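You operate a simulated robot arm through the tools that you are given. There is no shell and no other tool. Be economical: measure what you need, move in short steps, check, and stop when the job is done.

You run a simulated robot arm. Do the job below in one go: nothing can be reset, and whatever is moved stays where it is left.

## Task
Gauge the barrel, set the suction by its plate, pump one proof stroke.
Fine: deep under 40 L, else high; the plug goes on the teal mat; the gauge stays in its socket.
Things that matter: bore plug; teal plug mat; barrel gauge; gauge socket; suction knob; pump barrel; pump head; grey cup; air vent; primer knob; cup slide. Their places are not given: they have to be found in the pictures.

Only the result counts: the job must be done as asked and must still hold three seconds after the hand-in. Knocking over, shifting, dropping, spilling or breaking anything else fails it.

## Robot
A 6-joint arm with a two-finger parallel gripper, fixed in place. Base frame: the origin is at the foot of the arm, x ahead of it, y to its left, z up; the work surface is at about z = 900. Lengths are in mm, angles in degrees, forces in N, time in s.
With the tool pointing down near the work surface it reaches from about 240 to 660 mm from the base axis. Its first joint turns from -66.0 to 66.0 degrees. Payload 2.9 kg.
The TCP is the grasp point between the finger pads, 30 mm short of the fingertips. In the tool frame z runs along the fingers and y along their closing line. The gripper opens to 110 mm. The fingers are 20 mm wide and 10 mm thick; the gripper's body (48 by 112 mm) begins 55 mm behind the TCP.
Orientation is told as [roll, pitch, yaw] about the base's x, y, z axes, in that order, counted from this pose: with the fingers straight down and closing along the base's y, the tool's x points along the base's -x, its y along +y and its z along -z.

## Interface
- The arm moves only by the tool apply_moves. Its argument "plan" is a list of rows, each a list of 3 entries, a list of its own where there are three numbers: the shift along the base's x, y, z in mm, then the turn, a rotation vector about the base's x, y, z in degrees, then the finger opening in mm, from 0 to 110. In form: [[[dx, dy, dz], [ax, ay, az], grip], ...]. A call has 1 to 12 rows; each row is the pose to reach, as a shift and turn from the pose commanded when the call began. A row lasts 0.2 s, in which the tool goes at most 50 mm and 8.6 degrees; a call with a longer step from one row to the next is refused whole, and so is a gripper value outside its range. Where a pose cannot be reached the arm comes as near as it can. A force on the tool above 40 N (or 10 N above the force at the start of the call, whichever is more), or a blocked arm, ends the call early, and 0.2 s more pass. Each finger travels about 108 mm/s and halts on what it meets, pressing with about 28 N; the grip force reading is that of the motor and also rises with nothing between the fingers. The clock runs only during rows and for 0.2 s after the last one: add rows that repeat a pose to give the fingers time. It gives the time, the measured TCP pose, the force on the tool (base axes), the opening and the grip force at its end, in the units of the frame above (readings bear some noise).
- Cameras (640 x 400 px; columns grow to the right, rows downward): "scene" is fixed at [71.3, 426.9, 1390.6]; the picture's right is [-0.81, -0.59, 0.00], its down [-0.30, 0.42, -0.86] and it looks along [0.50, -0.69, -0.51] (base axes); focal length 214 px, centre (320, 200). "wrist" rides on the gripper at [72, 17, -103] in the tool frame; the picture's right is [-0.23, 0.97, 0.00], its down [-0.76, -0.18, -0.62] and it looks along [-0.61, -0.14, 0.78] (tool axes); focal length 222 px, centre (320, 200).
- snapshot(camera): a new picture of that camera. The clock stands still meanwhile.
- locate(camera, pixels): for up to 12 pixels [column, row] of the newest picture of that camera ("zoom" is the newest enlarged one), the place [x, y, z] in the base frame of the surface seen there, good to about 2 mm. The clock stands still meanwhile.
- enlarge(camera, box): a new picture of the part [left, top, right, bottom] of that camera's present view, enlarged. The clock stands still meanwhile.
- job_done(): hands the job in; it is judged then, once.

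Go step by step. Measure first, check grasps and placings, and put right what went wrong. The budget is 80 turns and 38 pictures, counting those below and the enlarged ones. Unless the task says otherwise, let go and move clear before handing in, and close with one line.

The tools are called after ">>>" by a JSON object that holds its "fn" and its "kwargs". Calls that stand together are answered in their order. apply_moves: Moves the arm, as the interface text tells. Its arguments: {"type":"object","properties":{"plan":{"type":"array"}},"required":["plan"]} The other tools are called the same way: snapshot (camera) takes a picture; locate (camera, pixels) gives the place of the surface under pixels of a picture; enlarge (camera, box) takes an enlarged picture of a part of a camera's view; job_done () hands the job in.

At the start:

```text
time_s: 0.0
position: [315.8, 28.1, 1368.8]
tool_rot: [-0.2, -0.1, 0.0]
contact_force: [-0.5, 0.3, -0.3]
opening: 110.1
finger_force: 0.1
```

scene: 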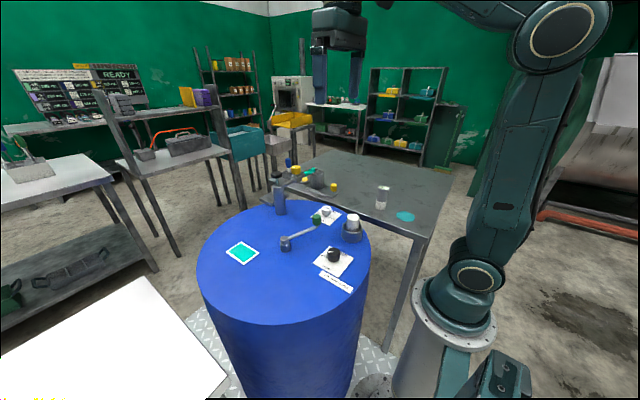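
wrist: 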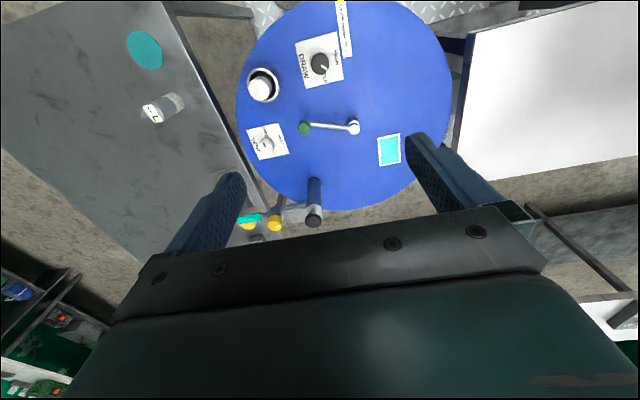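

The pictures show a blue barrel with knobs, a white plug in a ring, a pump and a teal mat on the bench. I'll enlarge the wrist view and the scene view to read the labels.

>>> {"fn": "enlarge", "kwargs": {"camera": "wrist", "box": [230, 0, 460, 144]}}

>>> {"fn": "enlarge", "kwargs": {"camera": "wrist", "box": [110, 20, 330, 240]}}

>>> {"fn": "enlarge", "kwargs": {"camera": "scene", "box": [220, 150, 440, 300]}}

```text
2.78 times, centred on (345, 72) of wrist
```

zoom: 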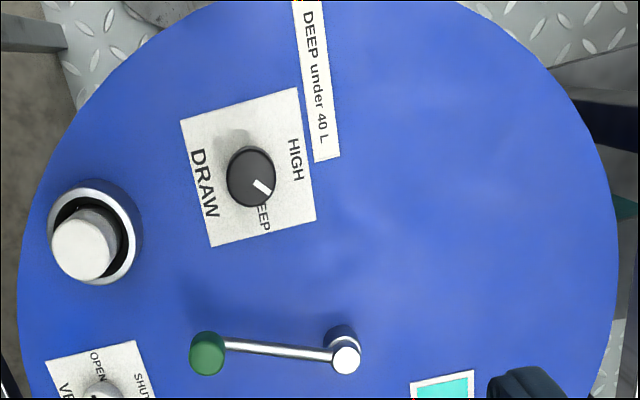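

```text
1.82 times, centred on (220, 130) of wrist
```

zoom: 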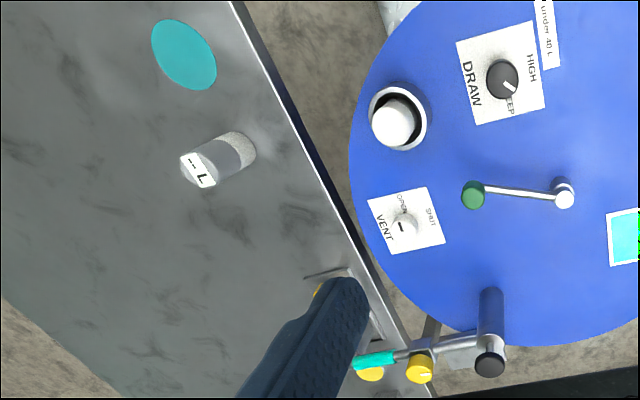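

```text
2.67 times, centred on (330, 225) of scene
```

zoom: 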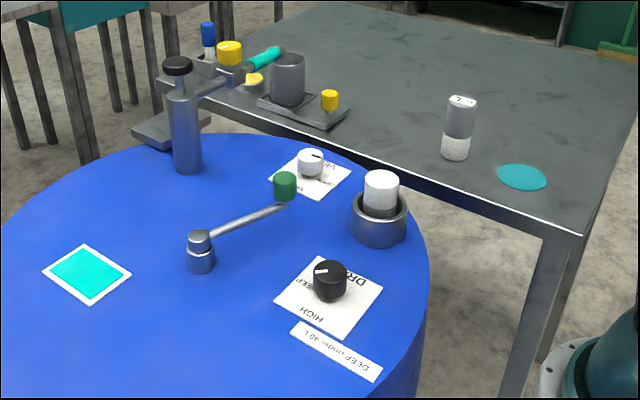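

The gauge stands on the bench with a "-- L" display. The plug sits in the ring on the barrel, and the pump, cup and slide are at the far edge. I'll measure positions in the wrist and scene views.

>>> {"fn": "locate", "kwargs": {"camera": "zoom", "pixels": [[380, 178], [380, 212], [460, 100], [455, 152], [521, 177], [330, 268], [310, 158], [178, 66], [285, 182], [200, 238], [87, 273], [288, 60]]}}

>>> {"fn": "enlarge", "kwargs": {"camera": "scene", "box": [260, 150, 350, 220]}}

```text
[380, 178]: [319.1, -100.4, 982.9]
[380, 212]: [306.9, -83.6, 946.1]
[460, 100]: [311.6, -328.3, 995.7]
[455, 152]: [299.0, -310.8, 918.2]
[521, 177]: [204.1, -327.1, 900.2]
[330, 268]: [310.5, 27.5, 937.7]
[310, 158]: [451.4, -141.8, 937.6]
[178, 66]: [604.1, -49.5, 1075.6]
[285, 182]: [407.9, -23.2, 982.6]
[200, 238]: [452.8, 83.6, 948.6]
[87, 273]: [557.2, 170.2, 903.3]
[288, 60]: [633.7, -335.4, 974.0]
```

```text
5.71 times, centred on (305, 185) of scene
```

zoom: 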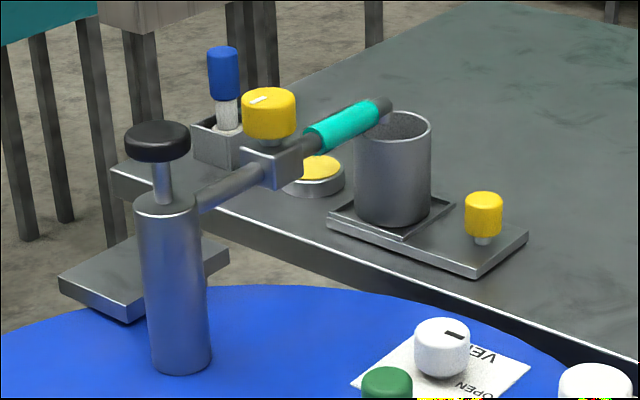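

The pump, its spout and the cup slide are at the far edge. I'll bring the wrist camera closer to see them.

>>> {"fn": "apply_moves", "kwargs": {"plan": [[[0, -40, -25], [0, 0, 0], 110], [[0, -80, -50], [0, 0, 0], 110], [[0, -120, -75], [0, 0, 0], 110], [[0, -160, -100], [0, 0, 0], 110], [[0, -170, -120], [0, 0, 0], 110], [[0, -170, -120], [0, 0, 0], 110]]}}

>>> {"fn": "snapshot", "kwargs": {"camera": "wrist"}}

```text
time_s: 1.4
position: [317.4, -140.2, 1246.9]
tool_rot: [0.0, -0.2, 0.0]
contact_force: [-0.8, -0.3, -0.4]
opening: 110.2
finger_force: 0.1
```

```text
31 pictures are left
```

wrist: 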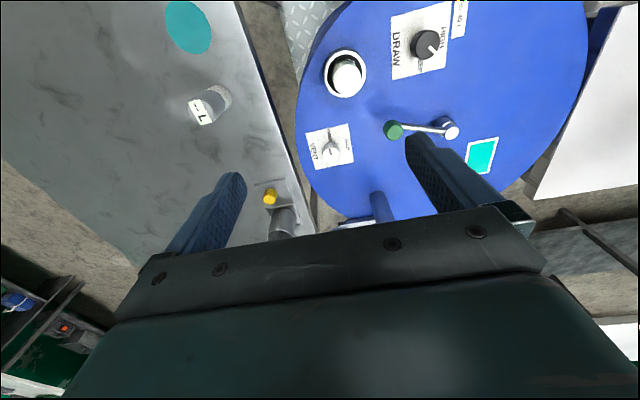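

The gripper hides the far part of the view, so I'll move forward.

>>> {"fn": "apply_moves", "kwargs": {"plan": [[[45, 0, 0], [0, 0, 0], 110], [[90, 0, 0], [0, 0, 0], 110], [[135, 0, 0], [0, 0, 0], 110], [[180, 0, 0], [0, 0, 0], 110], [[200, 0, 0], [0, 0, 0], 110], [[200, 0, 0], [0, 0, 0], 110]]}}

>>> {"fn": "snapshot", "kwargs": {"camera": "wrist"}}

```text
time_s: 2.8
position: [515.5, -139.3, 1249.5]
tool_rot: [-0.1, -0.1, 0.0]
contact_force: [0.4, 0.0, -0.1]
opening: 110.0
finger_force: 0.0
```

```text
30 pictures are left
```

wrist: 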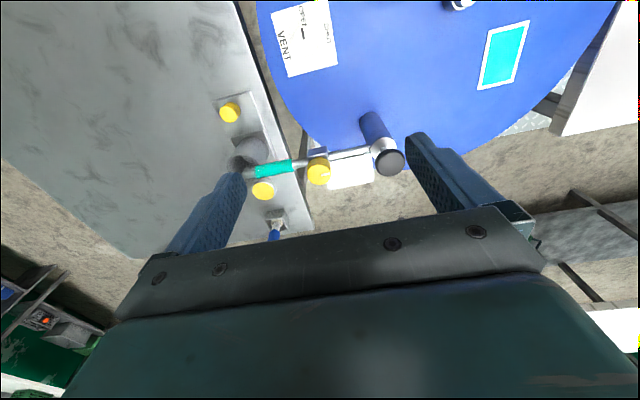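

>>> {"fn": "enlarge", "kwargs": {"camera": "wrist", "box": [200, 80, 420, 240]}}

>>> {"fn": "locate", "kwargs": {"camera": "wrist", "pixels": [[389, 161], [319, 171], [262, 170], [245, 166], [262, 189], [230, 112], [262, 150], [503, 55], [303, 35], [238, 135], [380, 125]]}}

>>> {"fn": "enlarge", "kwargs": {"camera": "wrist", "box": [260, 0, 350, 80]}}

```text
2.50 times, centred on (310, 160) of wrist
```

zoom: 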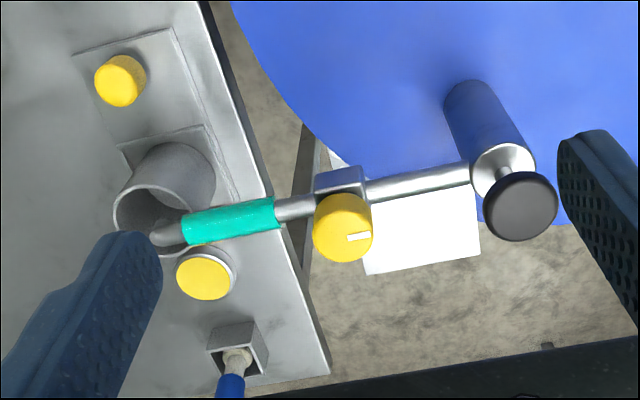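

```text
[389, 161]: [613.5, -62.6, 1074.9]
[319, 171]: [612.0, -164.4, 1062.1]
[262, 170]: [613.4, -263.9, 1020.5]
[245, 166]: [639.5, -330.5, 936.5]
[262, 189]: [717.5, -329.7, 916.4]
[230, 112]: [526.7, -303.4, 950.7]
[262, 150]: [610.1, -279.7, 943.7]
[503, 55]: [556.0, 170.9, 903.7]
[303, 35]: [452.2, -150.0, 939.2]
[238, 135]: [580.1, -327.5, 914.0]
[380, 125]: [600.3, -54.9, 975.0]
```

```text
5.00 times, centred on (305, 40) of wrist
```

zoom: 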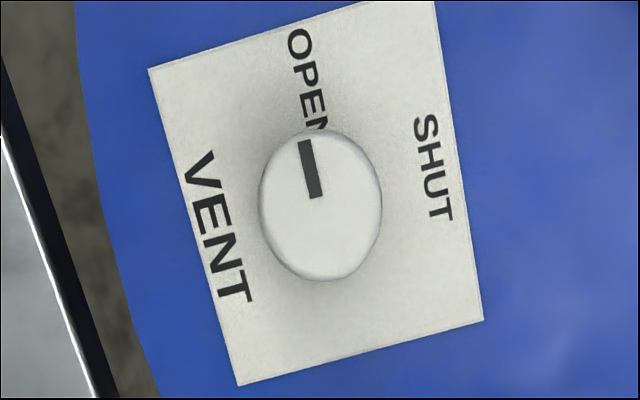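

The vent already reads OPEN and the spout is over the cup. Next I'll inspect the two teal candidates, the gauge and the bore.

>>> {"fn": "enlarge", "kwargs": {"camera": "scene", "box": [215, 230, 275, 270]}}

>>> {"fn": "enlarge", "kwargs": {"camera": "scene", "box": [335, 175, 425, 245]}}

>>> {"fn": "locate", "kwargs": {"camera": "scene", "pixels": [[300, 270], [228, 248], [258, 252], [248, 240], [400, 216], [414, 217], [352, 221], [359, 215], [382, 188], [320, 280], [243, 253]]}}

```text
10.00 times, centred on (245, 250) of scene
```

zoom: 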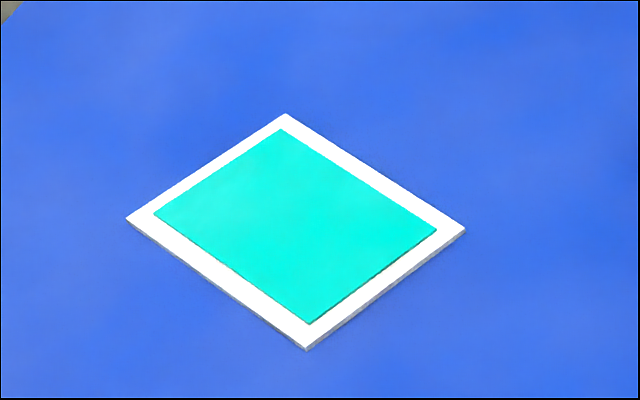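

```text
5.71 times, centred on (380, 210) of scene
```

zoom: 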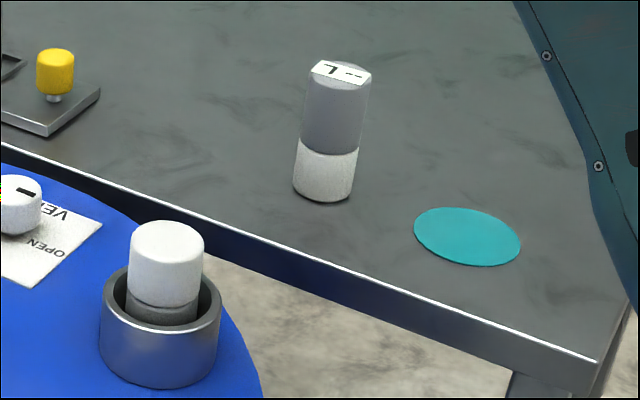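

```text
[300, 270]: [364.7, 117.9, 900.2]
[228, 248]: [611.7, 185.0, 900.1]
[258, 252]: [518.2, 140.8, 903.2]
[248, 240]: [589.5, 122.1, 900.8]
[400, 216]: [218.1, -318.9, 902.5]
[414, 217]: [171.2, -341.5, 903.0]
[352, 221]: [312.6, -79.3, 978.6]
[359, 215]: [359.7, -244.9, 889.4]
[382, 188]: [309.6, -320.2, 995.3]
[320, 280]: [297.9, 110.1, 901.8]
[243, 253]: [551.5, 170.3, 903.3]
```

The teal disc on the bench at about (205,-327) is the mat, and the gauge stands near (305,-318). I'll hover over the plug to measure its centre precisely.

>>> {"fn": "apply_moves", "kwargs": {"plan": [[[-40, 10, 0], [0, 0, 0], 110], [[-80, 20, -25], [0, 0, 0], 110], [[-120, 30, -55], [0, 0, 0], 110], [[-160, 40, -85], [0, 0, 0], 110], [[-190, 47, -120], [0, 0, 0], 110], [[-202, 47, -140], [0, 0, 0], 110], [[-202, 47, -140], [0, 0, 0], 110]]}}

>>> {"fn": "snapshot", "kwargs": {"camera": "wrist"}}

```text
refused: row 3 steps farther than a row can; nothing moved
```

```text
25 pictures are left
```

wrist: 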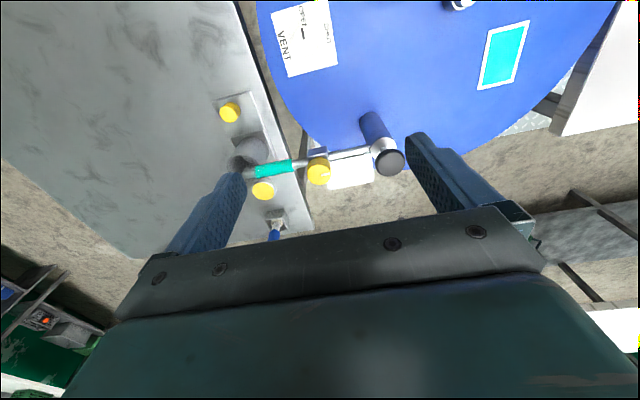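

The move was refused because one step was too long. I'll send it again with smaller steps.

>>> {"fn": "apply_moves", "kwargs": {"plan": [[[-34, 8, -22], [0, 0, 0], 110], [[-68, 16, -45], [0, 0, 0], 110], [[-102, 24, -68], [0, 0, 0], 110], [[-136, 32, -91], [0, 0, 0], 110], [[-170, 40, -115], [0, 0, 0], 110], [[-202, 47, -140], [0, 0, 0], 110], [[-202, 47, -140], [0, 0, 0], 110]]}}

>>> {"fn": "snapshot", "kwargs": {"camera": "wrist"}}

```text
time_s: 4.4
position: [314.4, -92.4, 1107.0]
tool_rot: [-0.1, -0.1, 0.1]
contact_force: [-1.4, -0.8, -1.5]
opening: 109.9
finger_force: 0.1
```

```text
24 pictures are left
```

wrist: 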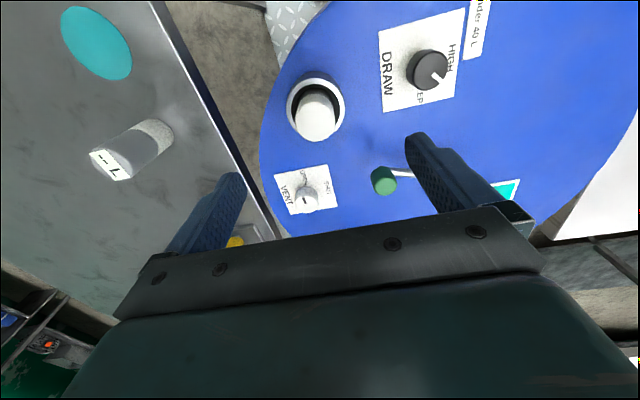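

Now I'll measure the plug, ring, gauge, mat and knob.

>>> {"fn": "locate", "kwargs": {"camera": "wrist", "pixels": [[318, 126], [299, 122], [336, 122], [318, 138], [318, 110], [317, 78], [289, 103], [343, 103], [97, 43], [110, 165], [430, 74], [308, 198]]}}

>>> {"fn": "enlarge", "kwargs": {"camera": "wrist", "box": [260, 50, 400, 150]}}

```text
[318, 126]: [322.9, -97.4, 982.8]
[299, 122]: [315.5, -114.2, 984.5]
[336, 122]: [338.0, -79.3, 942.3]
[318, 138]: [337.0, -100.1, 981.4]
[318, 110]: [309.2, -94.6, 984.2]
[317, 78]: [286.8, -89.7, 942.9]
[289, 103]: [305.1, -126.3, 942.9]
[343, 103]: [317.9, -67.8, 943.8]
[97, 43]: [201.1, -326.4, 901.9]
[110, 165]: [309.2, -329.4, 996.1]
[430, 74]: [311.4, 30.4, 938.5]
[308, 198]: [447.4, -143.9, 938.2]
```

```text
4.00 times, centred on (330, 100) of wrist
```

zoom: 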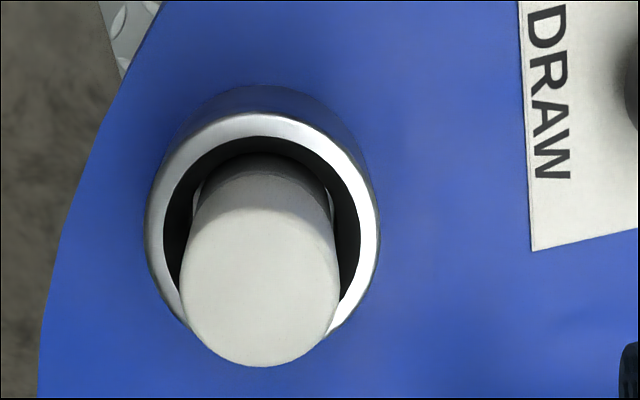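

The plug centre is about (320,-98) with its top at z 984, and the ring top is at about z 943. I'll descend and grip with the fingertips just above the ring.

>>> {"fn": "apply_moves", "kwargs": {"plan": [[[5.6, -5.6, -40], [0, 0, 0], 80], [[5.6, -5.6, -80], [0, 0, 0], 70], [[5.6, -5.6, -110], [0, 0, 0], 70], [[5.6, -5.6, -130], [0, 0, 0], 70], [[5.6, -5.6, -130], [0, 0, 0], 50], [[5.6, -5.6, -130], [0, 0, 0], 20], [[5.6, -5.6, -130], [0, 0, 0], 20], [[5.6, -5.6, -130], [0, 0, 0], 20]]}}

>>> {"fn": "enlarge", "kwargs": {"camera": "scene", "box": [300, 160, 420, 260]}}

```text
time_s: 6.2
position: [321.2, -99.6, 977.9]
tool_rot: [-0.1, -0.1, 0.0]
contact_force: [0.0, 0.1, 0.6]
opening: 40.7
finger_force: 28.1
```

```text
4.00 times, centred on (360, 210) of scene
```

zoom: 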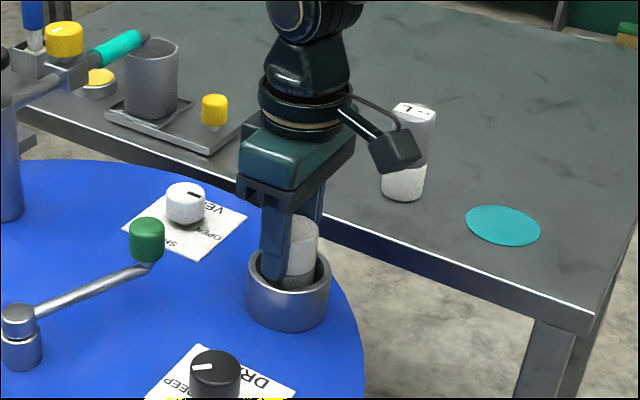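

The plug is gripped at 40.7 mm. I'll lift it straight up.

>>> {"fn": "apply_moves", "kwargs": {"plan": [[[0, 0, 8], [0, 0, 0], 20], [[0, 0, 20], [0, 0, 0], 20], [[0, 0, 40], [0, 0, 0], 20], [[0, 0, 70], [0, 0, 0], 20], [[0, 0, 105], [0, 0, 0], 20], [[0, 0, 130], [0, 0, 0], 20], [[0, 0, 130], [0, 0, 0], 20]]}}

>>> {"fn": "enlarge", "kwargs": {"camera": "scene", "box": [300, 120, 420, 250]}}

```text
time_s: 7.8
position: [320.2, -99.5, 1109.6]
tool_rot: [-0.1, -0.1, 0.0]
contact_force: [0.5, -0.1, -1.2]
opening: 20.0
finger_force: 0.1
```

```text
3.08 times, centred on (360, 185) of scene
```

zoom: 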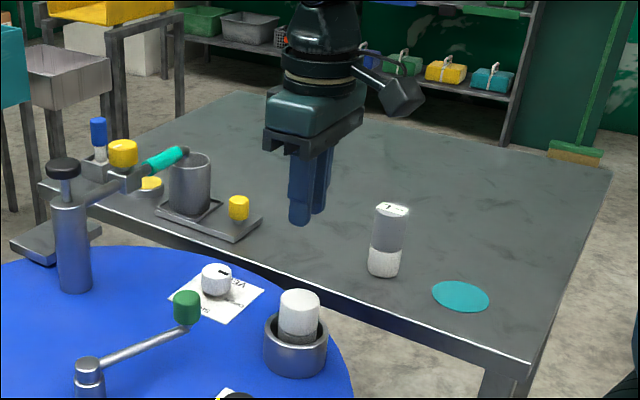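

The fingers closed to 20 mm, so the plug slipped out and is still seated. I'll check whether it moved before gripping again.

>>> {"fn": "enlarge", "kwargs": {"camera": "wrist", "box": [260, 50, 400, 150]}}

>>> {"fn": "locate", "kwargs": {"camera": "zoom", "pixels": [[260, 280], [260, 340], [200, 280], [325, 280], [263, 120], [152, 220], [372, 220], [260, 170]]}}

```text
4.00 times, centred on (330, 100) of wrist
```

zoom: 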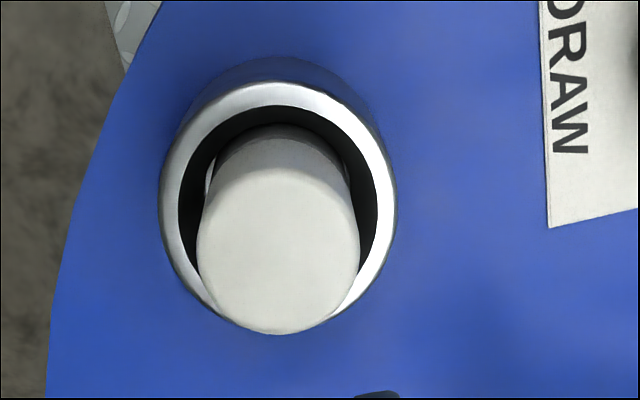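

```text
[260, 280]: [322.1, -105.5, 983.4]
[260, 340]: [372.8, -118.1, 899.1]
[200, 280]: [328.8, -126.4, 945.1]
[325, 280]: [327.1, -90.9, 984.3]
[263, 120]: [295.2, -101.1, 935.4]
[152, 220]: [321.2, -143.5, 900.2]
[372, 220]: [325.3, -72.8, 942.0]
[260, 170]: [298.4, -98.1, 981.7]
```

The plug hasn't moved. I'll grip it again and pull slowly in small steps, watching the force.

>>> {"fn": "apply_moves", "kwargs": {"plan": [[[-1, 0, -40], [0, 0, 0], 70], [[-1, 0, -80], [0, 0, 0], 70], [[-1, 0, -115], [0, 0, 0], 70], [[-1, 0, -132], [0, 0, 0], 70], [[-1, 0, -132], [0, 0, 0], 40], [[-1, 0, -132], [0, 0, 0], 0], [[-1, 0, -132], [0, 0, 0], 0], [[-1, 0, -132], [0, 0, 0], 0], [[-1, 0, -131], [0, 0, 0], 0], [[-1, 0, -130], [0, 0, 0], 0], [[-1, 0, -129], [0, 0, 0], 0]]}}

```text
time_s: 10.2
position: [318.8, -100.7, 979.7]
tool_rot: [-0.1, -0.1, 0.1]
contact_force: [0.1, -0.1, -0.2]
opening: 40.8
finger_force: 27.5
```

There's no resisting force after 3 mm of lift. I'll continue slowly.

>>> {"fn": "apply_moves", "kwargs": {"plan": [[[0, 0, 2], [0, 0, 0], 0], [[0, 0, 5], [0, 0, 0], 0], [[0, 0, 8], [0, 0, 0], 0], [[0, 0, 12], [0, 0, 0], 0], [[0, 0, 16], [0, 0, 0], 0], [[0, 0, 20], [0, 0, 0], 0]]}}

>>> {"fn": "enlarge", "kwargs": {"camera": "scene", "box": [310, 160, 410, 250]}}

```text
time_s: 11.6
position: [319.1, -99.7, 1000.1]
tool_rot: [0.0, -0.1, 0.0]
contact_force: [-0.2, 0.6, -0.5]
opening: 40.7
finger_force: 27.9
```

```text
4.44 times, centred on (360, 205) of scene
```

zoom: 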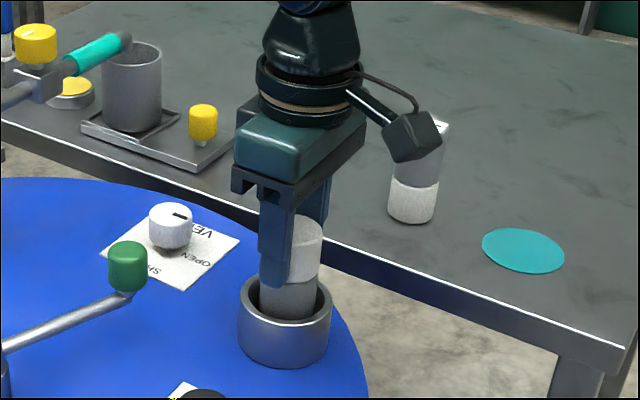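

The plug is coming up with the hand, so slow lifting works. I'll keep going at about 5 mm per row.

>>> {"fn": "apply_moves", "kwargs": {"plan": [[[0, 0, 4], [0, 0, 0], 0], [[0, 0, 9], [0, 0, 0], 0], [[0, 0, 14], [0, 0, 0], 0], [[0, 0, 19], [0, 0, 0], 0], [[0, 0, 24], [0, 0, 0], 0], [[0, 0, 29], [0, 0, 0], 0], [[0, 0, 34], [0, 0, 0], 0], [[0, 0, 40], [0, 0, 0], 0], [[0, 0, 46], [0, 0, 0], 0], [[0, 0, 52], [0, 0, 0], 0], [[0, 0, 60], [0, 0, 0], 0], [[0, 0, 68], [0, 0, 0], 0]]}}

>>> {"fn": "enlarge", "kwargs": {"camera": "scene", "box": [310, 140, 410, 250]}}

```text
time_s: 14.2
position: [319.0, -100.4, 1067.0]
tool_rot: [-0.2, 0.0, 0.1]
contact_force: [-0.2, 0.1, -0.8]
opening: 40.8
finger_force: 28.2
```

```text
3.64 times, centred on (360, 195) of scene
```

zoom: 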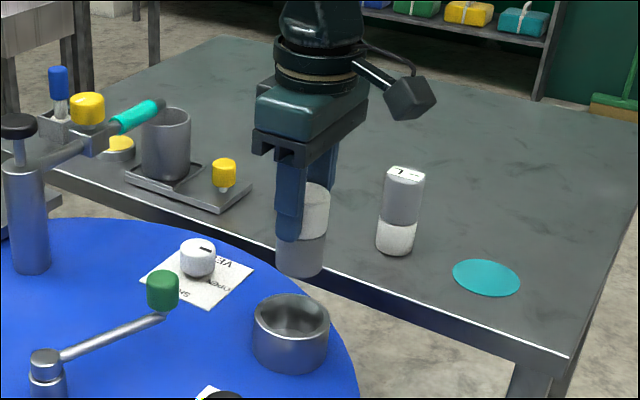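

The plug is out. I'll measure its bottom, the socket floor and the mat's edges.

>>> {"fn": "locate", "kwargs": {"camera": "zoom", "pixels": [[298, 272], [302, 240], [284, 322], [291, 298], [453, 276], [519, 279], [487, 260], [487, 295], [403, 180], [395, 248], [379, 235], [414, 240]]}}

>>> {"fn": "snapshot", "kwargs": {"camera": "wrist"}}

```text
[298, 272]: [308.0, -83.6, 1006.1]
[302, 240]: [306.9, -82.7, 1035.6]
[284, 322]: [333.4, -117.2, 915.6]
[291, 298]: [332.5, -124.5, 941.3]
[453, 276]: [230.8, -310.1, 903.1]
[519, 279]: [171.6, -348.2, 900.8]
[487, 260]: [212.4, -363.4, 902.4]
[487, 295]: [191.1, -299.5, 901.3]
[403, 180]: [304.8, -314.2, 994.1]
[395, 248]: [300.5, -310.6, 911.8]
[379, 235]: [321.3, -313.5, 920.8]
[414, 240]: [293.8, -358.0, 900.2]
```

```text
17 pictures are left
```

wrist: 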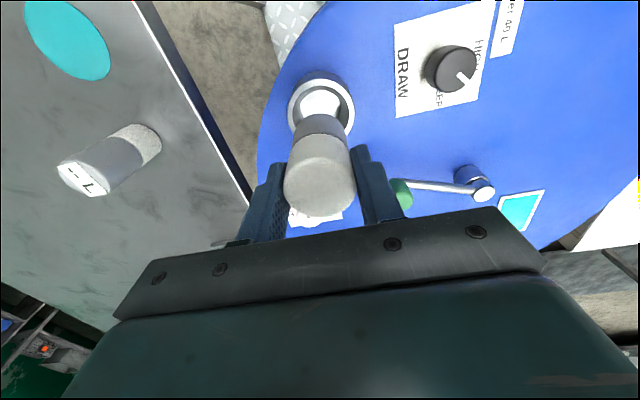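

The mat centre is (201,-329), about 68 mm across, and the plug's bottom is about 64 mm below the TCP. I'll carry the plug over to the mat.

>>> {"fn": "apply_moves", "kwargs": {"plan": [[[-5, -10, 8], [0, 0, 0], 0], [[-16, -30, 15], [0, 0, 0], 0], [[-28, -54, 20], [0, 0, 0], 0], [[-40, -78, 20], [0, 0, 0], 0], [[-52, -102, 20], [0, 0, 0], 0], [[-64, -126, 20], [0, 0, 0], 0], [[-76, -150, 20], [0, 0, 0], 0], [[-88, -174, 20], [0, 0, 0], 0], [[-100, -196, 20], [0, 0, 0], 0], [[-110, -214, 15], [0, 0, 0], 0], [[-118, -229, 0], [0, 0, 0], 0], [[-118, -229, -15], [0, 0, 0], 0]]}}

```text
time_s: 16.8
position: [198.6, -330.7, 1052.8]
tool_rot: [-0.2, -0.1, 0.0]
contact_force: [-1.0, 0.2, -0.8]
opening: 40.6
finger_force: 28.2
```

Still held at 40.6 mm and above the mat. I'll lower it slowly.

>>> {"fn": "apply_moves", "kwargs": {"plan": [[[2, 1, -15], [0, 0, 0], 0], [[2, 1, -30], [0, 0, 0], 0], [[2, 1, -45], [0, 0, 0], 0], [[2, 1, -57], [0, 0, 0], 0], [[2, 1, -66], [0, 0, 0], 0], [[2, 1, -73], [0, 0, 0], 0], [[2, 1, -79], [0, 0, 0], 0], [[2, 1, -82], [0, 0, 0], 0], [[2, 1, -82], [0, 0, 0], 0]]}}

>>> {"fn": "enlarge", "kwargs": {"camera": "scene", "box": [360, 170, 440, 230]}}

```text
time_s: 18.8
position: [201.7, -327.1, 971.9]
tool_rot: [0.0, -0.2, 0.0]
contact_force: [-2.6, 2.9, 18.9]
opening: 40.8
finger_force: 28.3
```

```text
6.67 times, centred on (400, 200) of scene
```

zoom: 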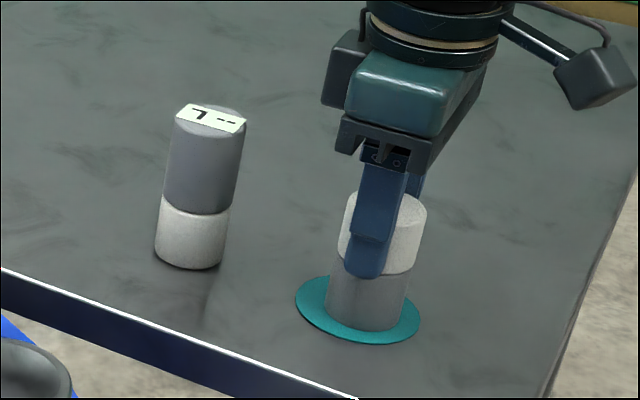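

It's touching down (19 N up) centred on the mat. I'll release and rise.

>>> {"fn": "apply_moves", "kwargs": {"plan": [[[0, 0, 1], [0, 0, 0], 20], [[0, 0, 1], [0, 0, 0], 55], [[0, 0, 1], [0, 0, 0], 70], [[0, 0, 1], [0, 0, 0], 70], [[0, 0, 20], [0, 0, 0], 70], [[0, 0, 60], [0, 0, 0], 70], [[0, 0, 100], [0, 0, 0], 70], [[0, 0, 140], [0, 0, 0], 70], [[0, 0, 140], [0, 0, 0], 70]]}}

>>> {"fn": "snapshot", "kwargs": {"camera": "wrist"}}

```text
time_s: 20.8
position: [204.6, -328.2, 1111.5]
tool_rot: [-0.1, 0.0, 0.0]
contact_force: [-0.4, 0.2, 0.3]
opening: 70.0
finger_force: 0.1
```

```text
15 pictures are left
```

wrist: 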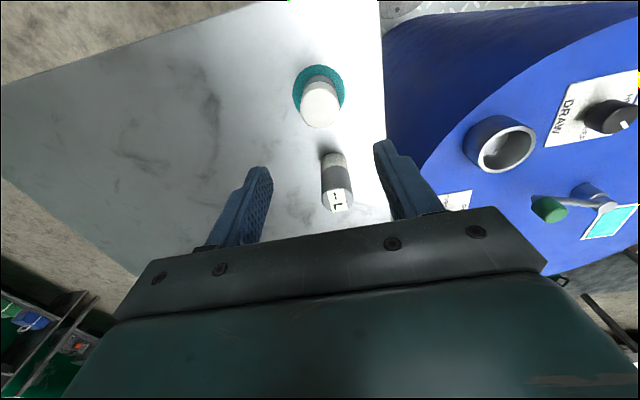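

>>> {"fn": "locate", "kwargs": {"camera": "wrist", "pixels": [[337, 198], [324, 195], [350, 195], [337, 188], [337, 208], [335, 160], [320, 103], [505, 148], [475, 145], [534, 140], [505, 125], [500, 172]]}}

>>> {"fn": "enlarge", "kwargs": {"camera": "wrist", "box": [280, 60, 400, 220]}}

```text
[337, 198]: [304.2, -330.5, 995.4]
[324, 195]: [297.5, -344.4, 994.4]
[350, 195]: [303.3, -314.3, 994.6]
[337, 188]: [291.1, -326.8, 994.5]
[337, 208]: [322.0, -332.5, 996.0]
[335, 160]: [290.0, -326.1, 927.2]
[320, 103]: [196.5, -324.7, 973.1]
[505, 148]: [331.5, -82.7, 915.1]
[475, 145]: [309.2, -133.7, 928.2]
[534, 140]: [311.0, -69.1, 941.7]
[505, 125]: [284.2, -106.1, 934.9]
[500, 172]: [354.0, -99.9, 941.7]
```

```text
2.50 times, centred on (340, 140) of wrist
```

zoom: 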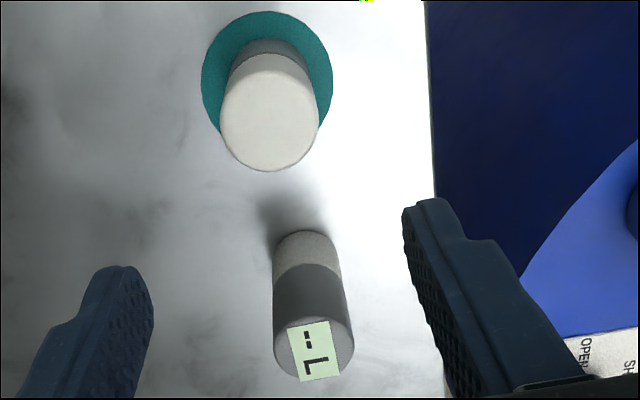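

The plug stands upright on the mat. The gauge is about 34 mm across with its centre near (307,-329) and its top at z 995. I'll grip it with the fingertips about 38 mm above its base.

>>> {"fn": "apply_moves", "kwargs": {"plan": [[[40, -1, 0], [0, 0, 0], 80], [[80, -1, 0], [0, 0, 0], 80], [[102.4, -1.3, -20], [0, 0, 0], 80], [[102.4, -1.3, -55], [0, 0, 0], 80], [[102.4, -1.3, -90], [0, 0, 0], 80], [[102.4, -1.3, -120], [0, 0, 0], 80], [[102.4, -1.3, -143], [0, 0, 0], 80], [[102.4, -1.3, -143], [0, 0, 0], 50], [[102.4, -1.3, -143], [0, 0, 0], 20], [[102.4, -1.3, -143], [0, 0, 0], 0], [[102.4, -1.3, -143], [0, 0, 0], 0]]}}

>>> {"fn": "enlarge", "kwargs": {"camera": "scene", "box": [340, 150, 430, 225]}}

```text
time_s: 23.2
position: [305.5, -330.8, 967.7]
tool_rot: [-0.1, -0.1, 0.0]
contact_force: [-0.5, 0.3, -0.9]
opening: 41.0
finger_force: 28.0
```

```text
5.33 times, centred on (385, 188) of scene
```

zoom: 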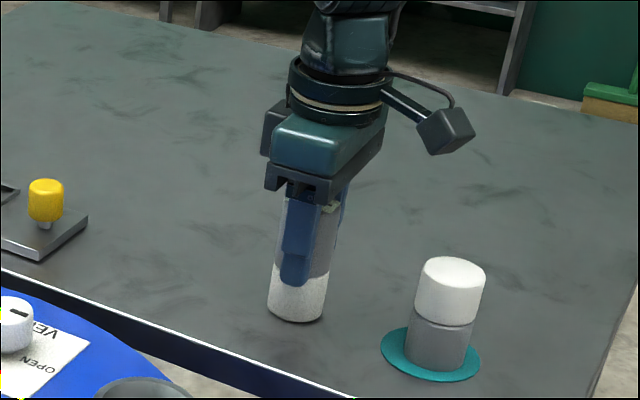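

The gauge is gripped at 41 mm. I'll lift it slowly and carry it above the socket.

>>> {"fn": "apply_moves", "kwargs": {"plan": [[[0, 0, 3], [0, 0, 0], 0], [[0, 0, 8], [0, 0, 0], 0], [[0, 0, 16], [0, 0, 0], 0], [[0, 0, 30], [0, 0, 0], 0], [[0, 0, 45], [0, 0, 0], 0], [[1, 15, 60], [0, 0, 0], 0], [[3, 40, 75], [0, 0, 0], 0], [[5, 70, 80], [0, 0, 0], 0], [[7, 100, 80], [0, 0, 0], 0], [[9, 130, 80], [0, 0, 0], 0], [[11, 160, 80], [0, 0, 0], 0], [[12, 190, 80], [0, 0, 0], 0]]}}

>>> {"fn": "apply_moves", "kwargs": {"plan": [[[1, 20, 0], [0, 0, 0], 0], [[2, 35, 0], [0, 0, 0], 0], [[2, 41, 0], [0, 0, 0], 0], [[2, 41, 0], [0, 0, 0], 0]]}}

>>> {"fn": "snapshot", "kwargs": {"camera": "wrist"}}

```text
time_s: 25.8
position: [316.5, -140.8, 1046.3]
tool_rot: [-0.2, -0.1, -0.1]
contact_force: [-0.6, -0.1, -1.3]
opening: 41.2
finger_force: 28.2
```

```text
time_s: 26.8
position: [319.0, -100.0, 1047.6]
tool_rot: [0.0, -0.1, 0.1]
contact_force: [0.1, -0.2, -1.0]
opening: 41.0
finger_force: 28.1
```

```text
12 pictures are left
```

wrist: 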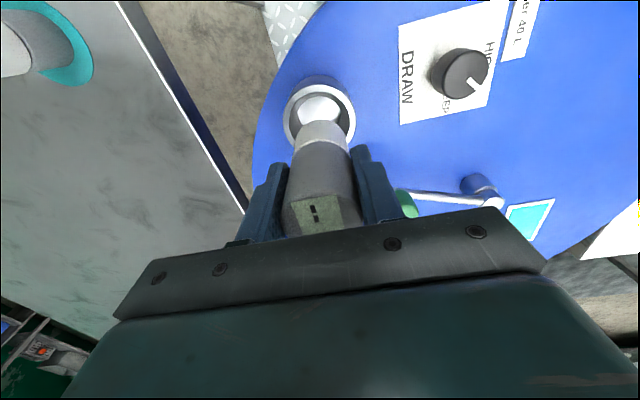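

The gauge is held above the ring. I'll check the alignment.

>>> {"fn": "locate", "kwargs": {"camera": "wrist", "pixels": [[320, 123], [320, 135], [300, 145], [343, 145], [319, 84], [288, 112], [352, 112], [319, 91], [350, 130], [291, 135]]}}

```text
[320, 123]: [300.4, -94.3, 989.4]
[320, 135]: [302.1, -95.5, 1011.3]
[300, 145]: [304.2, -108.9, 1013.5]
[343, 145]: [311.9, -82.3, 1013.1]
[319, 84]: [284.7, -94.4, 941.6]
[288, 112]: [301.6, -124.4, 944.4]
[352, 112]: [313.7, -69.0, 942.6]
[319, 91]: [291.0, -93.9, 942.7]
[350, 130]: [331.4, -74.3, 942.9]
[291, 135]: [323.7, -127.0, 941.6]
```

The gauge centre is about 2 mm off from the ring centre. I'll shift it slightly and lower slowly.

>>> {"fn": "apply_moves", "kwargs": {"plan": [[[-2, 1, 0], [0, 0, 0], 0], [[-2, 1, -12], [0, 0, 0], 0], [[-2, 1, -24], [0, 0, 0], 0], [[-2, 1, -34], [0, 0, 0], 0], [[-2, 1, -42], [0, 0, 0], 0], [[-2, 1, -49], [0, 0, 0], 0], [[-2, 1, -55], [0, 0, 0], 0], [[-2, 1, -59], [0, 0, 0], 0], [[-2, 1, -62], [0, 0, 0], 0], [[-2, 1, -64], [0, 0, 0], 0]]}}

```text
time_s: 29.0
position: [317.1, -97.3, 983.8]
tool_rot: [-0.1, 0.0, -0.1]
contact_force: [-2.3, -8.4, 2.4]
opening: 41.1
finger_force: 27.9
```

It's nearly down, with a small sideways force (-8 N in y). I'll ease 1.5 mm in -y and lower 3 mm more.

>>> {"fn": "apply_moves", "kwargs": {"plan": [[[0, -1.5, 0], [0, 0, 0], 0], [[0, -1.5, -1], [0, 0, 0], 0], [[0, -1.5, -2], [0, 0, 0], 0], [[0, -1.5, -3], [0, 0, 0], 0]]}}

>>> {"fn": "enlarge", "kwargs": {"camera": "scene", "box": [310, 160, 410, 250]}}

```text
time_s: 30.0
position: [318.4, -97.3, 981.1]
tool_rot: [-0.1, -0.1, -0.1]
contact_force: [0.9, 0.7, -1.2]
opening: 40.8
finger_force: 28.2
```

```text
4.44 times, centred on (360, 205) of scene
```

zoom: 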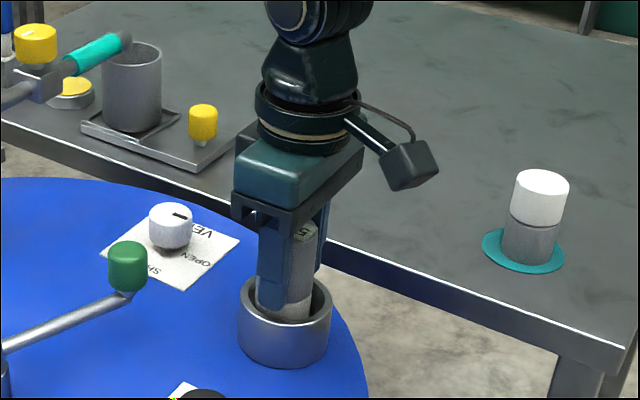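

From how the plug landed on the mat, the socket floor is at about z 908, so there's still about 5 mm to go. I'll lower until contact.

>>> {"fn": "apply_moves", "kwargs": {"plan": [[[0, 0, -1.5], [0, 0, 0], 0], [[0, 0, -3], [0, 0, 0], 0], [[0, 0, -4], [0, 0, 0], 0], [[0, 0, -5], [0, 0, 0], 0]]}}

```text
time_s: 31.0
position: [318.3, -98.5, 977.5]
tool_rot: [-0.1, -0.4, 0.0]
contact_force: [1.2, 4.2, 19.7]
opening: 41.0
finger_force: 27.8
```

Contact at 20 N: it's seated. I'll release, rise and read the display.

>>> {"fn": "apply_moves", "kwargs": {"plan": [[[0, 0, 0.5], [0, 0, 0], 41], [[0, 0, 0.5], [0, 0, 0], 50], [[0, 0, 0.5], [0, 0, 0], 66], [[0, 0, 0.5], [0, 0, 0], 70], [[0, 0, 15], [0, 0, 0], 70], [[0, 0, 40], [0, 0, 0], 70], [[0, 0, 75], [0, 0, 0], 70], [[0, 0, 110], [0, 0, 0], 70], [[0, 0, 140], [0, 0, 0], 70], [[0, 0, 140], [0, 0, 0], 70]]}}

>>> {"fn": "enlarge", "kwargs": {"camera": "wrist", "box": [270, 40, 480, 190]}}

```text
time_s: 33.2
position: [317.9, -98.3, 1116.2]
tool_rot: [-0.1, -0.1, -0.1]
contact_force: [-0.1, 0.3, 0.0]
opening: 69.9
finger_force: 0.0
```

```text
2.67 times, centred on (375, 115) of wrist
```

zoom: 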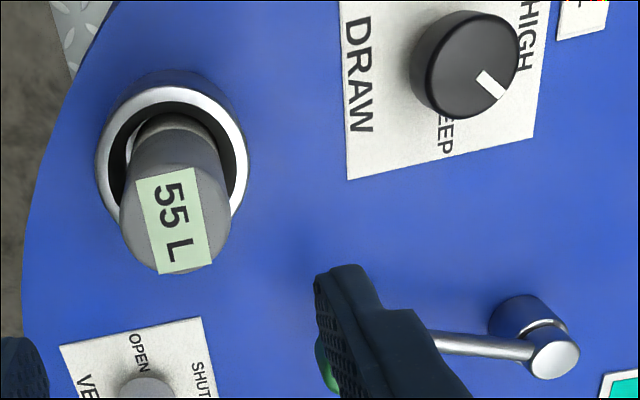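

The gauge reads 55 L, so the knob goes to HIGH. I'll move over the suction knob and inspect the pointer.

>>> {"fn": "apply_moves", "kwargs": {"plan": [[[0, 40, 0], [0, 0, 0], 70], [[-3, 80, 0], [0, 0, 0], 70], [[-6, 120, -10], [0, 0, 0], 70], [[-6, 128, -40], [0, 0, 0], 70], [[-6, 128, -50], [0, 0, 0], 70], [[-6, 128, -50], [0, 0, 0], 70]]}}

>>> {"fn": "enlarge", "kwargs": {"camera": "wrist", "box": [250, 40, 410, 180]}}

```text
time_s: 34.6
position: [311.8, 29.4, 1067.7]
tool_rot: [-0.1, 0.0, 0.0]
contact_force: [-0.3, -0.2, 0.4]
opening: 70.0
finger_force: 0.1
```

```text
2.86 times, centred on (330, 110) of wrist
```

zoom: 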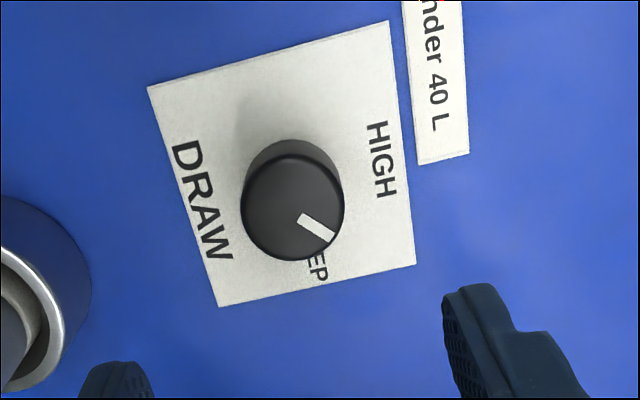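

>>> {"fn": "locate", "kwargs": {"camera": "zoom", "pixels": [[293, 207], [305, 218], [330, 236], [382, 161], [315, 270], [150, 90], [388, 24], [413, 262], [222, 302], [201, 201], [244, 205], [342, 205]]}}

```text
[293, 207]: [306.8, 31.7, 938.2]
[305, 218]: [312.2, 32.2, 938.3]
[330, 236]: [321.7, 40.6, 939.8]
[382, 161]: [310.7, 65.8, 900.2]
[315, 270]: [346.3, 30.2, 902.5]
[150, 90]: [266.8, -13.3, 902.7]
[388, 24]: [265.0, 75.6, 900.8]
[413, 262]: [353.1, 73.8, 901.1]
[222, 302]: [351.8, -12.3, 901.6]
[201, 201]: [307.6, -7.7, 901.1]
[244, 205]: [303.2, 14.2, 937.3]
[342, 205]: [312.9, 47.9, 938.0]
```

The knob centre is about (309.5,31). Its pointer is at about 40° from +x (DEEP at 0°, HIGH at 90°), so it needs about +50° about z. I'll grip and turn.

>>> {"fn": "apply_moves", "kwargs": {"plan": [[[-2.3, 1.6, -40], [0, 0, 0], 70], [[-2.3, 1.6, -80], [0, 0, 0], 70], [[-2.3, 1.6, -110], [0, 0, 0], 70], [[-2.3, 1.6, -122.7], [0, 0, 0], 70], [[-2.3, 1.6, -122.7], [0, 0, 0], 45], [[-2.3, 1.6, -122.7], [0, 0, 0], 20], [[-2.3, 1.6, -122.7], [0, 0, 0], 20], [[-2.3, 1.6, -122.7], [0, 0, 0], 20]]}}

>>> {"fn": "apply_moves", "kwargs": {"plan": [[[0, 0, 0], [0, 0, 7], 20], [[0, 0, 0], [0, 0, 14], 20], [[0, 0, 0], [0, 0, 21], 20], [[0, 0, 0], [0, 0, 28], 20], [[0, 0, 0], [0, 0, 35], 20], [[0, 0, 0], [0, 0, 42], 20], [[0, 0, 0], [0, 0, 49], 20], [[0, 0, 0], [0, 0, 50], 20], [[0, 0, 0], [0, 0, 50], 20]]}}

```text
time_s: 36.4
position: [309.1, 29.2, 941.9]
tool_rot: [-0.1, -0.1, -0.2]
contact_force: [0.7, -6.3, -12.4]
opening: 36.8
finger_force: 45.2
```

```text
time_s: 38.4
position: [309.4, 29.7, 942.7]
tool_rot: [-0.2, -0.2, 49.9]
contact_force: [6.8, -14.0, -12.4]
opening: 37.0
finger_force: 45.1
```

The turn went through. I'll release, rise and check the pointer.

>>> {"fn": "apply_moves", "kwargs": {"plan": [[[0, 0, 0], [0, 0, 0], 45], [[0, 0, 0], [0, 0, 0], 70], [[0, 0, 0], [0, 0, 0], 70], [[0, 0, 20], [0, 0, 0], 70], [[0, 0, 55], [0, 0, -5], 70], [[0, 0, 90], [0, 0, -13], 70], [[0, 0, 125], [0, 0, -21], 70], [[0, 0, 125], [0, 0, -29], 70], [[0, 0, 125], [0, 0, -37], 70], [[0, 0, 125], [0, 0, -45], 70], [[0, 0, 125], [0, 0, -50], 70], [[0, 0, 125], [0, 0, -50], 70]]}}

>>> {"fn": "enlarge", "kwargs": {"camera": "wrist", "box": [250, 40, 410, 180]}}

```text
time_s: 41.0
position: [309.6, 30.2, 1068.1]
tool_rot: [-0.1, -0.1, -0.1]
contact_force: [0.6, -0.4, 0.3]
opening: 70.0
finger_force: 0.0
```

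```text
2.86 times, centred on (330, 110) of wrist
```

zoom: 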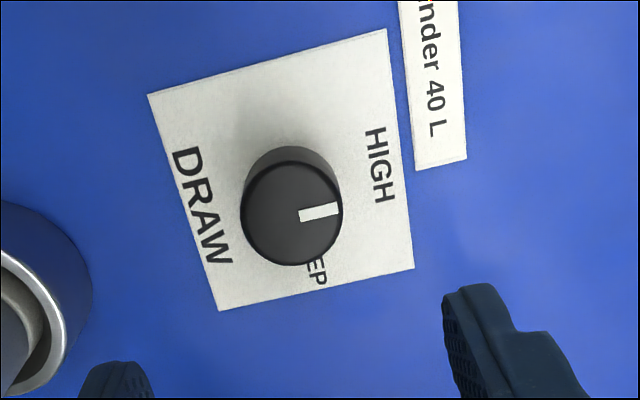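

>>> {"fn": "locate", "kwargs": {"camera": "zoom", "pixels": [[301, 216], [318, 213], [335, 209], [291, 212], [244, 212], [338, 200], [291, 263], [291, 163]]}}

```text
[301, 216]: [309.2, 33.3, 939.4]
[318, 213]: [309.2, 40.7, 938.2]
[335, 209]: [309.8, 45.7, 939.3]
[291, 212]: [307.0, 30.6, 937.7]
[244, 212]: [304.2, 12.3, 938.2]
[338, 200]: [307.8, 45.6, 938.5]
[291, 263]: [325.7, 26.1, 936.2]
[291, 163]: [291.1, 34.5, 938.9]
```

The pointer now lies along +y, at HIGH. Next is the pump: I'll move up and forward to view its head, the primer and the cup closely.

>>> {"fn": "apply_moves", "kwargs": {"plan": [[[15, -6, 40], [0, 0, 0], 40], [[45, -16, 70], [0, 0, 0], 0], [[80, -30, 100], [0, 0, 0], 0], [[120, -46, 115], [0, 0, 0], 0], [[160, -62, 115], [0, 0, 0], 0], [[200, -78, 115], [0, 0, 0], 0], [[230, -90, 115], [0, 0, 0], 0], [[230, -90, 115], [0, 0, 0], 0]]}}

>>> {"fn": "enlarge", "kwargs": {"camera": "wrist", "box": [200, 60, 400, 220]}}

```text
time_s: 42.8
position: [538.9, -59.1, 1182.5]
tool_rot: [0.0, -0.2, 0.0]
contact_force: [-0.1, -0.2, 0.3]
opening: 0.2
finger_force: 27.8
```

```text
2.50 times, centred on (300, 140) of wrist
```

zoom: 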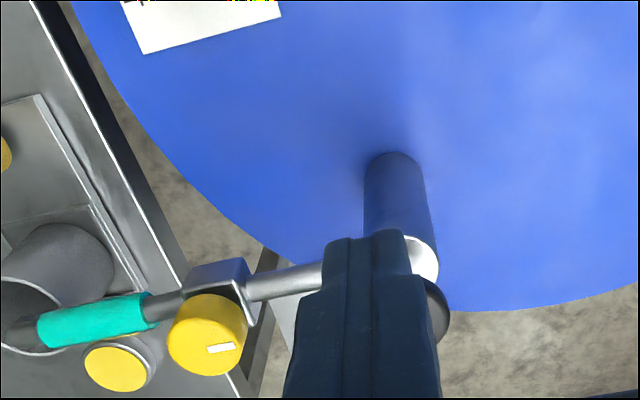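

The spout tip sits over the cup mouth in this view. I'll confirm it from the scene camera with locations.

>>> {"fn": "enlarge", "kwargs": {"camera": "scene", "box": [270, 150, 340, 200]}}

```text
8.00 times, centred on (305, 175) of scene
```

zoom: 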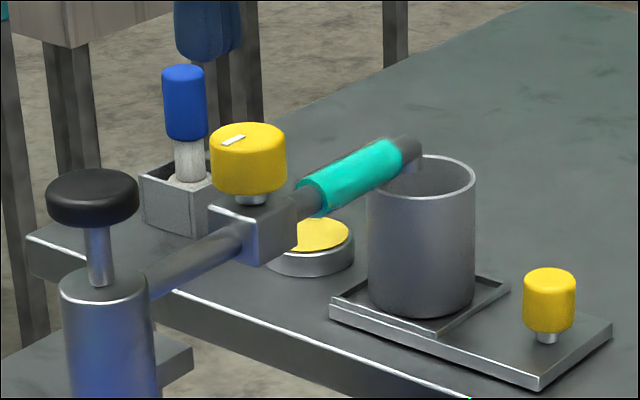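

>>> {"fn": "locate", "kwargs": {"camera": "zoom", "pixels": [[410, 150], [413, 172], [445, 157], [372, 205], [472, 185], [420, 202], [345, 180], [92, 183], [92, 205], [110, 285], [75, 180], [125, 180]]}}

```text
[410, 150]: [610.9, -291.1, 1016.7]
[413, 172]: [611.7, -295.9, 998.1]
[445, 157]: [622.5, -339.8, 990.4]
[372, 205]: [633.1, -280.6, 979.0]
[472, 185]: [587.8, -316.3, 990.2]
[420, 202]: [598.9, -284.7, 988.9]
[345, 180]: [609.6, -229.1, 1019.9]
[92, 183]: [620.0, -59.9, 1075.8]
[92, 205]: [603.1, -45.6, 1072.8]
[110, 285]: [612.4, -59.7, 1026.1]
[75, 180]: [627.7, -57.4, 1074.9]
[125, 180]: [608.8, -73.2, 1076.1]
```

The outlet (612,-296) is inside the cup (centre about (612,-310)). The head's top centre is about (613,-60,1076), with about 30 mm of rod showing. I'll position above it with closed fingers and press to find contact.

>>> {"fn": "apply_moves", "kwargs": {"plan": [[[30, 0, 0], [0, 0, 0], 0], [[60, -1, 0], [0, 0, 0], 0], [[74, -1, -20], [0, 0, 0], 0], [[74, -1, -45], [0, 0, 0], 0], [[74, -1, -63], [0, 0, 0], 0], [[74, -1, -63], [0, 0, 0], 0]]}}

>>> {"fn": "enlarge", "kwargs": {"camera": "scene", "box": [240, 120, 330, 220]}}

```text
time_s: 44.2
position: [614.7, -59.6, 1118.8]
tool_rot: [0.0, -0.2, 0.0]
contact_force: [0.1, -0.1, -0.2]
opening: 0.1
finger_force: 28.2
out of reach, approached as far as the arm can: row 3
```

```text
4.00 times, centred on (285, 170) of scene
```

zoom: 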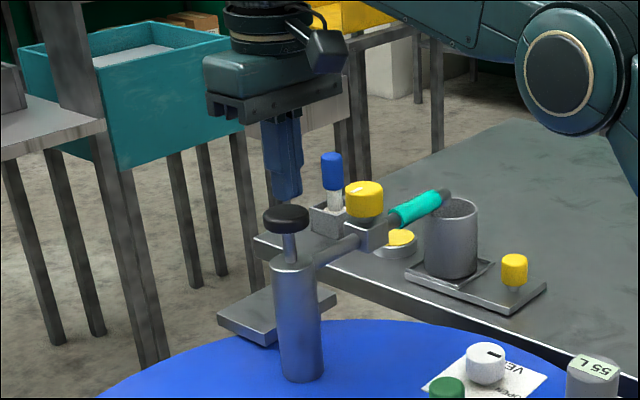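

The fingers are aligned over the head. I'll press down slowly.

>>> {"fn": "apply_moves", "kwargs": {"plan": [[[0, 0, -7], [0, 0, 0], 0], [[0, 0, -12], [0, 0, 0], 0], [[0, 0, -15], [0, 0, 0], 0], [[0, 0, -18], [0, 0, 0], 0], [[0, 0, -21], [0, 0, 0], 0], [[0, 0, -24], [0, 0, 0], 0], [[0, 0, -27], [0, 0, 0], 0], [[0, 0, -30], [0, 0, 0], 0], [[0, 0, -33], [0, 0, 0], 0], [[0, 0, -36], [0, 0, 0], 0]]}}

```text
time_s: 46.4
position: [612.5, -59.9, 1085.1]
tool_rot: [-0.1, -0.1, 0.0]
contact_force: [-2.5, 1.1, 6.2]
opening: 0.0
finger_force: 28.0
```

The head is going down 21 mm with about 6 N. I'll continue to the bottom stop.

>>> {"fn": "apply_moves", "kwargs": {"plan": [[[0, 0, -3], [0, 0, 0], 0], [[0, 0, -6], [0, 0, 0], 0], [[0, 0, -9], [0, 0, 0], 0], [[0, 0, -12], [0, 0, 0], 0], [[0, 0, -14], [0, 0, 0], 0], [[0, 0, -16], [0, 0, 0], 0], [[0, 0, -18], [0, 0, 0], 0]]}}

>>> {"fn": "enlarge", "kwargs": {"camera": "scene", "box": [240, 120, 330, 220]}}

```text
time_s: 48.0
position: [613.2, -61.4, 1075.6]
tool_rot: [-0.3, -0.9, 0.0]
contact_force: [-5.1, 1.2, 11.7]
opening: 0.0
finger_force: 27.8
stopped in row 7: the force on the tool passed its limit (the readings are from after the stop); the commanded pose is now the measured one
```

```text
4.00 times, centred on (285, 170) of scene
```

zoom: 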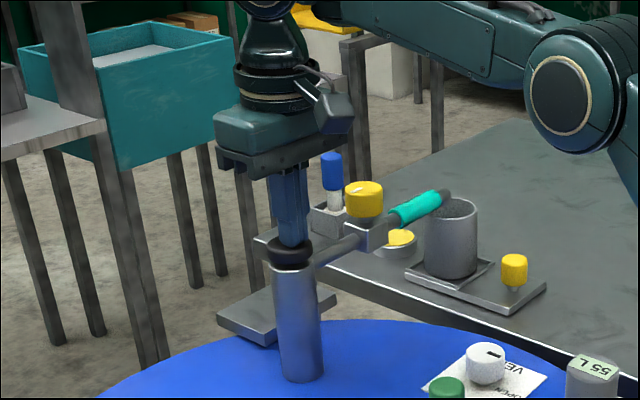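

It hit the bottom stop: the force limit tripped and the head is right above the barrel. I'll rise straight up and move clear.

>>> {"fn": "apply_moves", "kwargs": {"plan": [[[0, 0, 6], [0, 0, 0], 0], [[0, 0, 14], [0, 0, 0], 0], [[0, 0, 24], [0, 0, 0], 0], [[0, 0, 40], [0, 0, 0], 0], [[0, 0, 70], [0, 0, 0], 0], [[-20, 0, 100], [0, 0, 0], 0], [[-60, 0, 120], [0, 0, 0], 0], [[-105, 0, 130], [0, 0, 0], 0], [[-150, 0, 130], [0, 0, 0], 0], [[-150, 0, 130], [0, 0, 0], 0]]}}

>>> {"fn": "enlarge", "kwargs": {"camera": "scene", "box": [230, 140, 430, 290]}}

```text
time_s: 50.2
position: [465.7, -60.7, 1202.3]
tool_rot: [-0.3, -0.7, -2.2]
contact_force: [-2.0, 1.3, 1.1]
opening: 0.0
finger_force: 28.0
```

```text
2.67 times, centred on (330, 215) of scene
```

zoom: 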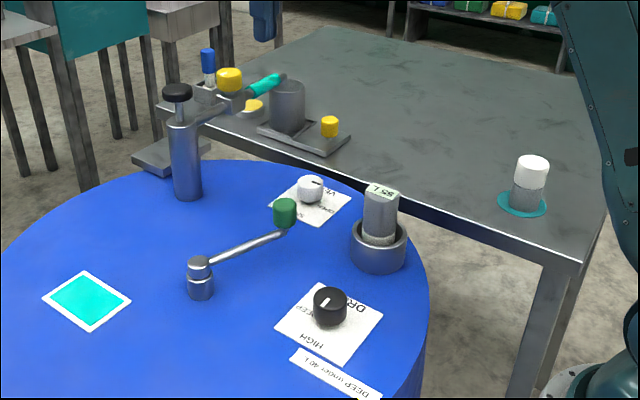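

The head has sprung back up and everything else is in place. One look into the cup to see whether the stroke delivered anything.

>>> {"fn": "enlarge", "kwargs": {"camera": "scene", "box": [300, 160, 340, 195]}}

>>> {"fn": "snapshot", "kwargs": {"camera": "wrist"}}

```text
11.43 times, centred on (320, 178) of scene
```

zoom: 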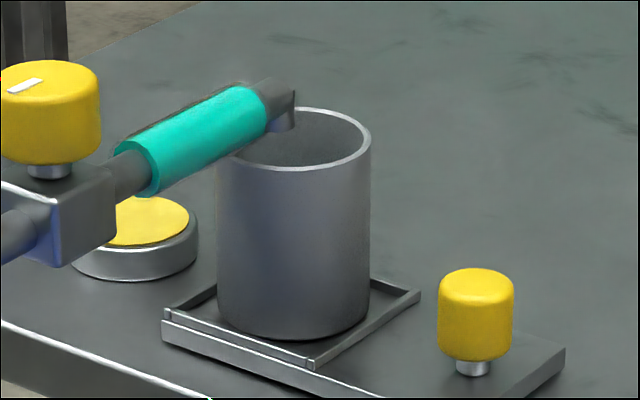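

```text
1 pictures are left
```

wrist: 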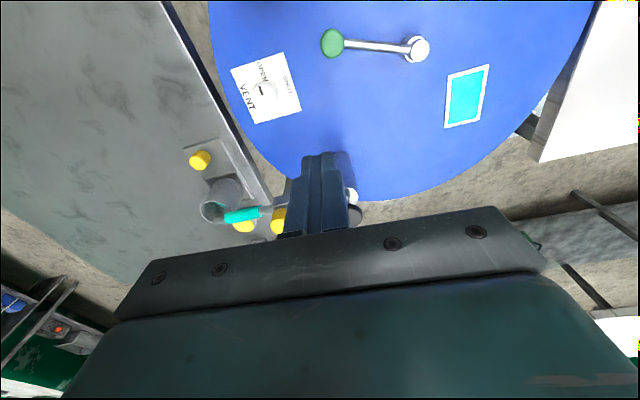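

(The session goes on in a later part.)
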